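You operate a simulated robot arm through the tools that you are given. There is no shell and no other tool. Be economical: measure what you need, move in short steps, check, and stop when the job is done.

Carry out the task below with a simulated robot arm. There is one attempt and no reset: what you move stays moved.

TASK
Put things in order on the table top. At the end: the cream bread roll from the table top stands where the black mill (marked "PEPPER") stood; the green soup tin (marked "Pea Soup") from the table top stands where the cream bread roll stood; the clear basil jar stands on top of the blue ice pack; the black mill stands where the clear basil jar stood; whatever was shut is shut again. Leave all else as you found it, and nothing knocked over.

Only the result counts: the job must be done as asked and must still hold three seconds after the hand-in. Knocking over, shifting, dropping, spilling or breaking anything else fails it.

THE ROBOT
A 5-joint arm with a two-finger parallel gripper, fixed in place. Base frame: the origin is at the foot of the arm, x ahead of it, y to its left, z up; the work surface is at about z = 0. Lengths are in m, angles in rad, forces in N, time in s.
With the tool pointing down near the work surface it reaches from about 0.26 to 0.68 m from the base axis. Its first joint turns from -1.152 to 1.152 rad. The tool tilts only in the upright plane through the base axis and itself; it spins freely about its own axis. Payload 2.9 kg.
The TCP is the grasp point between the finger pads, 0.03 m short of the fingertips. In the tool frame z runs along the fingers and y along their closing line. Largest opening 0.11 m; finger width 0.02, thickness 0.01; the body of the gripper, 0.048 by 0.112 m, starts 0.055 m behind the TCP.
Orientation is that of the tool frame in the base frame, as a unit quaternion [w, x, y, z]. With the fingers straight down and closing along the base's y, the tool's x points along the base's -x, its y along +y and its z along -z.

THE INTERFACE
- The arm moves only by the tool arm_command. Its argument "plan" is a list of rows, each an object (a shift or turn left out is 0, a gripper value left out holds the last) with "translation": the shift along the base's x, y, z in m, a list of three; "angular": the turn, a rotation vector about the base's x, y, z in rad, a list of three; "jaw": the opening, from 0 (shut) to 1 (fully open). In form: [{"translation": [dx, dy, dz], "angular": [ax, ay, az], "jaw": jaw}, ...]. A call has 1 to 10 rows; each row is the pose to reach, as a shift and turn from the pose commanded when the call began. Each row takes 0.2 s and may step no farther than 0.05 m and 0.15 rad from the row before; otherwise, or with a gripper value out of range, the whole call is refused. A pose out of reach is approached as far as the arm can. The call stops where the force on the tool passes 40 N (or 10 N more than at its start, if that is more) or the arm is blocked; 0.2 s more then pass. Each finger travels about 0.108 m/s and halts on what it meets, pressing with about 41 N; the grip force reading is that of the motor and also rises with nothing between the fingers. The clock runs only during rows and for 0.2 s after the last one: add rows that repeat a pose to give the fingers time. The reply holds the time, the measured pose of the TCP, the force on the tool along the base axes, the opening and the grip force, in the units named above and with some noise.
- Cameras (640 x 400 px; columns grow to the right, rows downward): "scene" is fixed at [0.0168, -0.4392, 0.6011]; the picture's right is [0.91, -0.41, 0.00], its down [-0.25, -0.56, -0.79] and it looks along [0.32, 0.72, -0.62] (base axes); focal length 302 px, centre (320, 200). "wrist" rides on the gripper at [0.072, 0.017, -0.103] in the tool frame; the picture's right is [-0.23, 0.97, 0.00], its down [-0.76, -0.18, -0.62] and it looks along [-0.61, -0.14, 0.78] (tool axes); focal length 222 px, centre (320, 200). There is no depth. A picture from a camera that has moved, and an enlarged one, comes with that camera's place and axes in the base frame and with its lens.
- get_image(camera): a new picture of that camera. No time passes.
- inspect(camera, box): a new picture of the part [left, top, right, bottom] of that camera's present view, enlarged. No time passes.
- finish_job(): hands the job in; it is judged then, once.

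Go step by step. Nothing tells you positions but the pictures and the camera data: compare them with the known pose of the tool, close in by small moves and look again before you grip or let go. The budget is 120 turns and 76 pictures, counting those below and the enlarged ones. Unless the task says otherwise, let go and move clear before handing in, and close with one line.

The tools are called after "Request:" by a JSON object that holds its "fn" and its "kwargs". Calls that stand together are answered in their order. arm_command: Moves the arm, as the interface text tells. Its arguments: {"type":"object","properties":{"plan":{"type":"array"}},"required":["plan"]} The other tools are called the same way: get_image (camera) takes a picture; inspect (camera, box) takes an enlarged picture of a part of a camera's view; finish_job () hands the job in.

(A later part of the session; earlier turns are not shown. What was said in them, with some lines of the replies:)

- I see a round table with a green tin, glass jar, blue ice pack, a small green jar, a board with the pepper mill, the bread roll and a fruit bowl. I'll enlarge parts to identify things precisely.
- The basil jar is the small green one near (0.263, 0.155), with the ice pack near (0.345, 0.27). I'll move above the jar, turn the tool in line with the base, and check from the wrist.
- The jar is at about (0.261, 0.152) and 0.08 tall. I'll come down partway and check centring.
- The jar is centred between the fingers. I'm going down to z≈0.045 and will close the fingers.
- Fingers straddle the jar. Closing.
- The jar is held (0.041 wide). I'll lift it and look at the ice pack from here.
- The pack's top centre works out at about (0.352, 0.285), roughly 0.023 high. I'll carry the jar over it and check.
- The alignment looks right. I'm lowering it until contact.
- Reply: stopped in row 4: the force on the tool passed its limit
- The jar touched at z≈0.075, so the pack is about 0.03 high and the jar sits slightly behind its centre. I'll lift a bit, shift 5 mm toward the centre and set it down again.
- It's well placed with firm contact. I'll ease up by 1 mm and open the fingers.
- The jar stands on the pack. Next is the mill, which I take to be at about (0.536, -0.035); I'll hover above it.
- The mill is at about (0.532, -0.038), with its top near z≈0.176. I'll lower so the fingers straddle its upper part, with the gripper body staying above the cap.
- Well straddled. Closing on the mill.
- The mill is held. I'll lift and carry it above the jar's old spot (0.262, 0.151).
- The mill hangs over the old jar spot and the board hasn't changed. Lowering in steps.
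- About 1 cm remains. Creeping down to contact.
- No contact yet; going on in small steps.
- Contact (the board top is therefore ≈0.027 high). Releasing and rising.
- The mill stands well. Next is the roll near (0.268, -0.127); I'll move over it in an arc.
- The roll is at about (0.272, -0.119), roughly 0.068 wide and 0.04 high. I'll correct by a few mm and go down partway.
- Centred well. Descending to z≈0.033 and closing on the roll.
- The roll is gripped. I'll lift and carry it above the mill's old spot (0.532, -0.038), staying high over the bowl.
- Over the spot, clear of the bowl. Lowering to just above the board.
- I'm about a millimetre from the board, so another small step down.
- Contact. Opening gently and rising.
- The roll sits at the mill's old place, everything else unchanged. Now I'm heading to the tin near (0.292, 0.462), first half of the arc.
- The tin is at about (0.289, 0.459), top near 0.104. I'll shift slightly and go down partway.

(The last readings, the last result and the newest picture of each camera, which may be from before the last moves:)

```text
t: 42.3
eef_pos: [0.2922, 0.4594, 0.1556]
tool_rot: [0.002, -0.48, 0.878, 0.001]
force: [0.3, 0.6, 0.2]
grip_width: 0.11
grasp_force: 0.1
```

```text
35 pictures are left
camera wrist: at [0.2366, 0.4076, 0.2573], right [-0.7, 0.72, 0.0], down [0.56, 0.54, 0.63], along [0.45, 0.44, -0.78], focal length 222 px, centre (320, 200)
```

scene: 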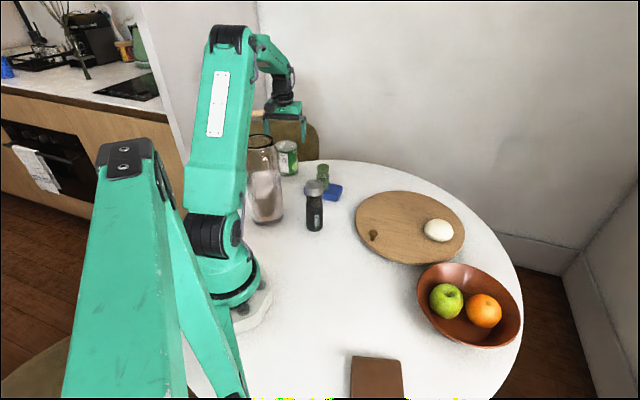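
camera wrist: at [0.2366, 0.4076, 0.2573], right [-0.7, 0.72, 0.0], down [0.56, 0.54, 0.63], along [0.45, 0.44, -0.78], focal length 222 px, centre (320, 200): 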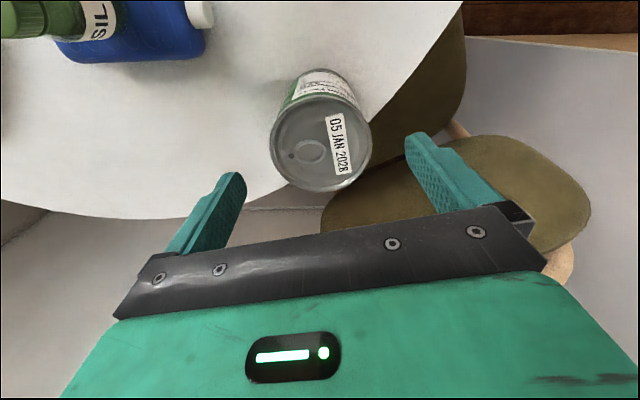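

The tin is well centred. To keep the gripper away from the chair behind the table edge, I'll turn the tool 0.5 rad, recentre by 3 mm, and check before going lower.

Request:
{"fn": "arm_command", "kwargs": {"plan": [{"translation": [-0.003, -0.003, 0], "angular": [0, 0, 0.13]}, {"translation": [-0.003, -0.003, 0], "angular": [0, 0, 0.26]}, {"translation": [-0.003, -0.003, 0], "angular": [0, 0, 0.39]}, {"translation": [-0.003, -0.003, 0], "angular": [0, 0, 0.5]}, {"translation": [-0.003, -0.003, 0], "angular": [0, 0, 0.5]}]}}

Request:
{"fn": "get_image", "kwargs": {"camera": "wrist"}}

```text
t: 43.5
eef_pos: [0.2884, 0.4571, 0.1566]
tool_rot: [0.002, -0.683, 0.731, 0.0]
force: [-0.3, -0.1, 0.1]
grip_width: 0.1102
grasp_force: 0.0
```

```text
34 pictures are left
camera wrist: at [0.2656, 0.3848, 0.2575], right [-0.96, 0.29, 0.0], down [0.23, 0.75, 0.63], along [0.18, 0.6, -0.78], focal length 222 px, centre (320, 200)
```

wrist: 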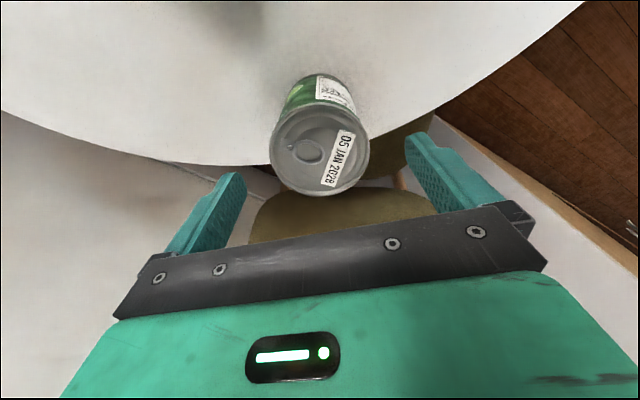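

Centred. Descending to z≈0.062.

Request:
{"fn": "arm_command", "kwargs": {"plan": [{"translation": [-0.001, -0.001, -0.04]}, {"translation": [-0.001, -0.001, -0.075]}, {"translation": [-0.001, -0.001, -0.094]}, {"translation": [-0.001, -0.001, -0.094]}]}}

Request:
{"fn": "get_image", "kwargs": {"camera": "wrist"}}

Request:
{"fn": "inspect", "kwargs": {"camera": "scene", "box": [220, 60, 380, 220]}}

```text
t: 44.5
eef_pos: [0.2867, 0.4556, 0.0616]
tool_rot: [0.002, -0.682, 0.732, 0.0]
force: [0.1, 0.0, -0.1]
grip_width: 0.11
grasp_force: 0.2
```

```text
33 pictures are left
camera wrist: at [0.2645, 0.384, 0.163], right [-0.96, 0.29, 0.0], down [0.23, 0.75, 0.63], along [0.18, 0.6, -0.78], focal length 222 px, centre (320, 200)
```

wrist: 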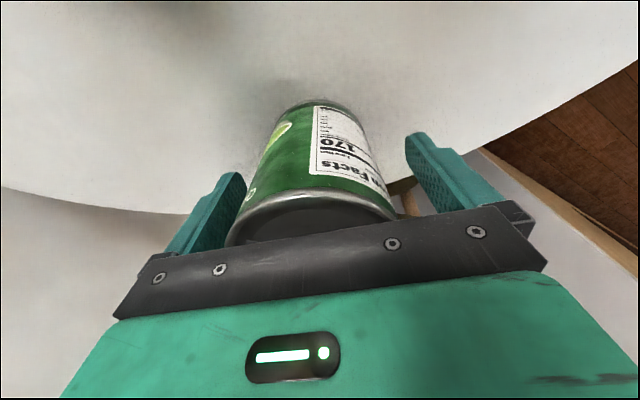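

```text
2.50 times, centred on (300, 140) of scene
camera zoom: at [0.0168, -0.4392, 0.6011], right [0.91, -0.41, 0.0], down [-0.25, -0.56, -0.79], along [0.32, 0.72, -0.62], focal length 754 px, centre (370, 350)
```

zoom: 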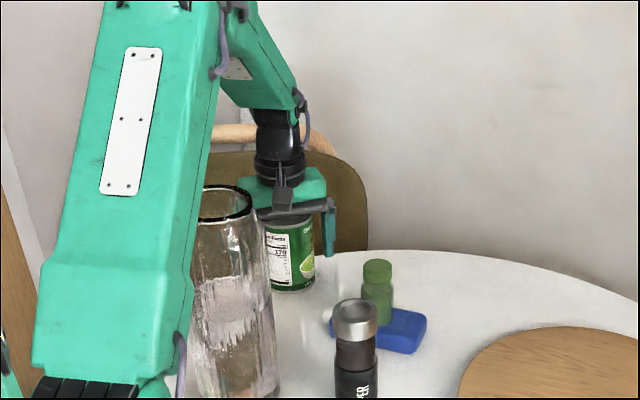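

Good fit. Closing on the tin.

Request:
{"fn": "arm_command", "kwargs": {"plan": [{"jaw": 0.75}, {"jaw": 0.6}, {"jaw": 0}, {"jaw": 0}]}}

Request:
{"fn": "arm_command", "kwargs": {"plan": [{"translation": [0, 0, 0.03]}, {"translation": [0, 0, 0.075]}, {"translation": [0, 0, 0.12]}, {"translation": [0, 0, 0.165]}, {"translation": [0, 0, 0.2], "angular": [0, 0, -0.1]}, {"translation": [0.01, 0, 0.22], "angular": [0, 0, -0.2]}, {"translation": [0.02, -0.01, 0.22], "angular": [0, 0, -0.3]}]}}

Request:
{"fn": "get_image", "kwargs": {"camera": "scene"}}

```text
t: 45.5
eef_pos: [0.2874, 0.4564, 0.0616]
tool_rot: [0.002, -0.683, 0.731, 0.002]
force: [0.5, 1.0, 0.1]
grip_width: 0.0742
grasp_force: 41.5
```

```text
t: 47.1
eef_pos: [0.3081, 0.4444, 0.2812]
tool_rot: [0.001, -0.564, 0.826, 0.0]
force: [-0.5, -0.7, -4.9]
grip_width: 0.0741
grasp_force: 40.9
```

```text
31 pictures are left
```

scene: 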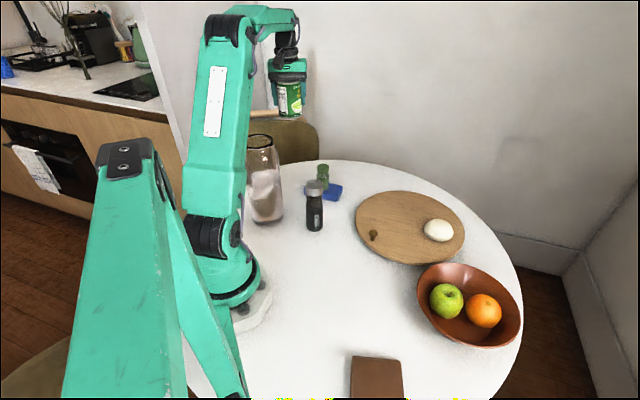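

The tin is held. I'll swing back around the front toward the roll's old spot.

Request:
{"fn": "arm_command", "kwargs": {"plan": [{"translation": [0.02, -0.041, 0], "angular": [0, 0, -0.12]}, {"translation": [0.041, -0.082, 0], "angular": [0, 0, -0.24]}, {"translation": [0.061, -0.122, 0], "angular": [0, 0, -0.36]}, {"translation": [0.082, -0.163, 0], "angular": [0, 0, -0.48]}, {"translation": [0.102, -0.204, 0], "angular": [0, 0, -0.6]}, {"translation": [0.122, -0.244, 0], "angular": [0, 0, -0.72]}]}}

Request:
{"fn": "arm_command", "kwargs": {"plan": [{"translation": [-0.014, -0.04, 0], "angular": [0, 0, -0.1]}, {"translation": [-0.028, -0.08, 0], "angular": [0, 0, -0.2]}, {"translation": [-0.042, -0.12, 0], "angular": [0, 0, -0.3]}, {"translation": [-0.056, -0.16, 0], "angular": [0, 0, -0.4]}, {"translation": [-0.07, -0.2, 0], "angular": [0, 0, -0.5]}, {"translation": [-0.096, -0.235, 0], "angular": [0, 0, -0.6]}, {"translation": [-0.125, -0.27, 0], "angular": [0, 0, -0.7]}, {"translation": [-0.15, -0.3, 0], "angular": [0, 0, -0.8]}, {"translation": [-0.161, -0.317, -0.03], "angular": [0, 0, -0.9]}, {"translation": [-0.161, -0.317, -0.07], "angular": [0, 0, -0.9]}]}}

Request:
{"fn": "get_image", "kwargs": {"camera": "scene"}}

Request:
{"fn": "get_image", "kwargs": {"camera": "wrist"}}

```text
t: 48.5
eef_pos: [0.4292, 0.2, 0.2818]
tool_rot: [0.001, -0.238, 0.971, 0.0]
force: [-0.8, 0.1, -5.0]
grip_width: 0.0743
grasp_force: 41.2
```

```text
t: 50.7
eef_pos: [0.2683, -0.1177, 0.2106]
tool_rot: [0.001, 0.209, 0.978, -0.001]
force: [0.0, -0.2, -4.4]
grip_width: 0.0741
grasp_force: 41.3
```

```text
30 pictures are left
```

scene: 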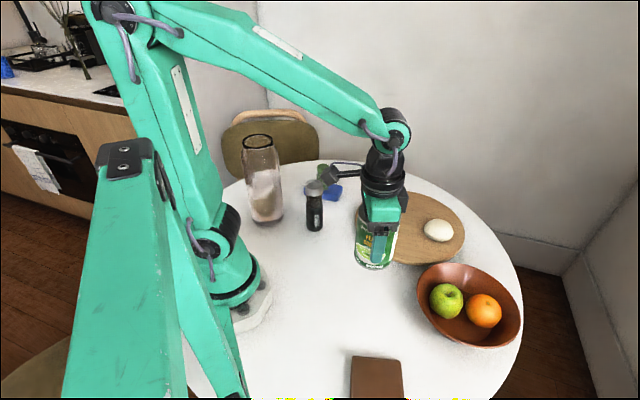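

```text
29 pictures are left
camera wrist: at [0.2083, -0.0721, 0.3132], right [0.6, 0.8, 0.0], down [0.62, -0.47, 0.63], along [0.5, -0.38, -0.78], focal length 222 px, centre (320, 200)
```

wrist: 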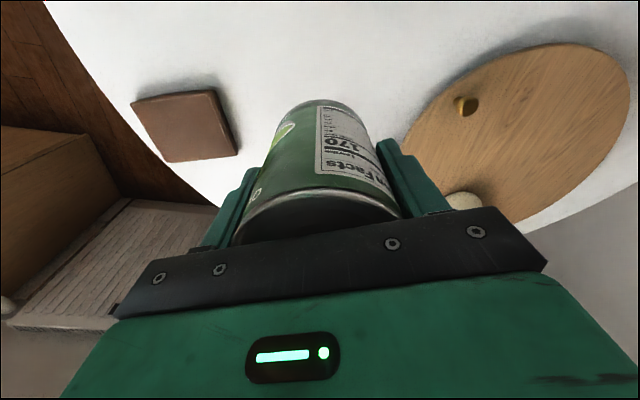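

Positioned over the roll's old spot; lowering to just above the table.

Request:
{"fn": "arm_command", "kwargs": {"plan": [{"translation": [0.001, 0, -0.045]}, {"translation": [0.001, 0, -0.09]}, {"translation": [0.001, 0, -0.125]}, {"translation": [0.001, 0, -0.142]}, {"translation": [0.001, 0, -0.142]}]}}

Request:
{"fn": "arm_command", "kwargs": {"plan": [{"translation": [0, 0, -0.003]}, {"translation": [0, 0, -0.005]}, {"translation": [0, 0, -0.005]}]}}

```text
t: 51.9
eef_pos: [0.2689, -0.1159, 0.0692]
tool_rot: [0.002, 0.208, 0.978, 0.0]
force: [0.3, 0.1, -5.4]
grip_width: 0.0742
grasp_force: 40.7
```

```text
t: 52.7
eef_pos: [0.2695, -0.1151, 0.0655]
tool_rot: [0.001, 0.208, 0.978, -0.001]
force: [-0.1, -0.2, -3.6]
grip_width: 0.0741
grasp_force: 40.3
```

Request:
{"fn": "arm_command", "kwargs": {"plan": [{"translation": [0, 0, -0.0015]}, {"translation": [0, 0, -0.003]}, {"translation": [0, 0, -0.003]}]}}

Request:
{"fn": "inspect", "kwargs": {"camera": "scene", "box": [310, 210, 470, 330]}}

```text
t: 53.5
eef_pos: [0.2692, -0.116, 0.0622]
tool_rot: [0.002, 0.208, 0.978, 0.0]
force: [-0.1, -0.1, -3.6]
grip_width: 0.074
grasp_force: 41.1
```

```text
3.33 times, centred on (390, 270) of scene
camera zoom: at [0.0169, -0.4392, 0.601], right [0.91, -0.41, 0.0], down [-0.25, -0.56, -0.79], along [0.32, 0.72, -0.62], focal length 1005 px, centre (87, -33)
```

zoom: 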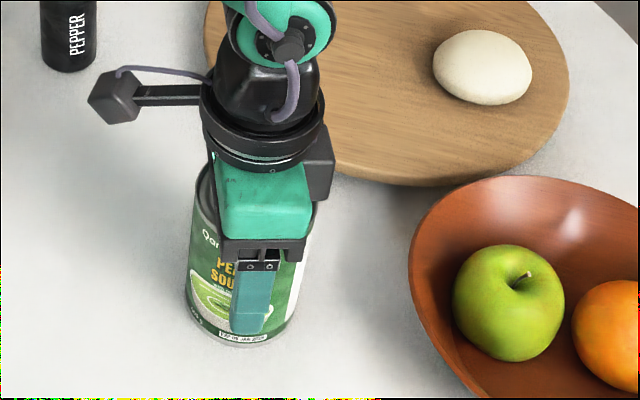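

Almost down; another small step.

Request:
{"fn": "arm_command", "kwargs": {"plan": [{"translation": [0, -0.001, -0.001]}, {"translation": [0, -0.0015, -0.002]}, {"translation": [0, -0.0015, -0.002]}]}}

```text
t: 54.2
eef_pos: [0.2703, -0.1178, 0.0608]
tool_rot: [0.002, 0.209, 0.978, -0.001]
force: [-1.0, 2.0, 5.3]
grip_width: 0.0744
grasp_force: 41.0
stopped in row 3: the force on the tool passed its limit (the readings are from after the stop); the commanded pose is now the measured one
```

Contact. Releasing, then rising clear.

Request:
{"fn": "arm_command", "kwargs": {"plan": [{"jaw": 0.75}, {"jaw": 0.9}, {"jaw": 1}, {"jaw": 1}]}}

Request:
{"fn": "arm_command", "kwargs": {"plan": [{"translation": [0, 0, 0.04]}, {"translation": [0, 0, 0.085]}, {"translation": [0, 0, 0.13]}, {"translation": [0, 0, 0.18]}, {"translation": [0.03, 0.03, 0.2]}, {"translation": [0.06, 0.06, 0.2]}, {"translation": [0.09, 0.09, 0.2]}, {"translation": [0.12, 0.12, 0.2]}]}}

Request:
{"fn": "get_image", "kwargs": {"camera": "scene"}}

Request:
{"fn": "inspect", "kwargs": {"camera": "scene", "box": [230, 130, 480, 330]}}

```text
t: 55.2
eef_pos: [0.27, -0.1177, 0.0616]
tool_rot: [0.002, 0.207, 0.978, 0.0]
force: [-0.7, -0.6, 1.3]
grip_width: 0.11
grasp_force: 0.0
```

```text
t: 57.0
eef_pos: [0.3897, 0.0045, 0.2612]
tool_rot: [0.001, 0.208, 0.978, 0.001]
force: [-0.9, 0.3, -0.4]
grip_width: 0.1101
grasp_force: 0.0
```

```text
27 pictures are left
```

scene: 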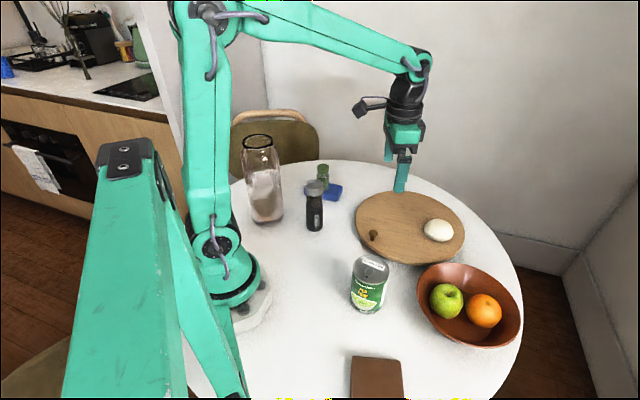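

```text
2.00 times, centred on (355, 230) of scene
camera zoom: at [0.0168, -0.4392, 0.6011], right [0.91, -0.41, 0.0], down [-0.25, -0.56, -0.79], along [0.32, 0.72, -0.62], focal length 603 px, centre (250, 140)
```

zoom: 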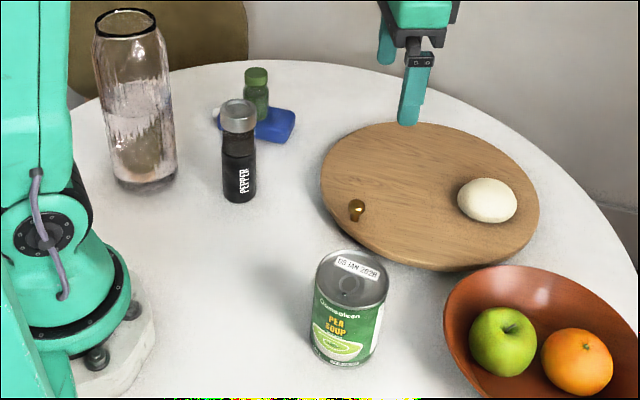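

Everything stands where it was asked to, upright and released, and the arm is clear. Handing in.

Request:
{"fn": "finish_job", "kwargs": {}}

```text
The job is handed in.
```

I've handed in the job with all four moves made: the basil jar is on the ice pack, the mill is on the jar's old spot, the roll is on the mill's old spot and the tin is on the roll's old spot. In the last picture everything was upright, nothing else looked moved, and I opened nothing that needed shutting again.
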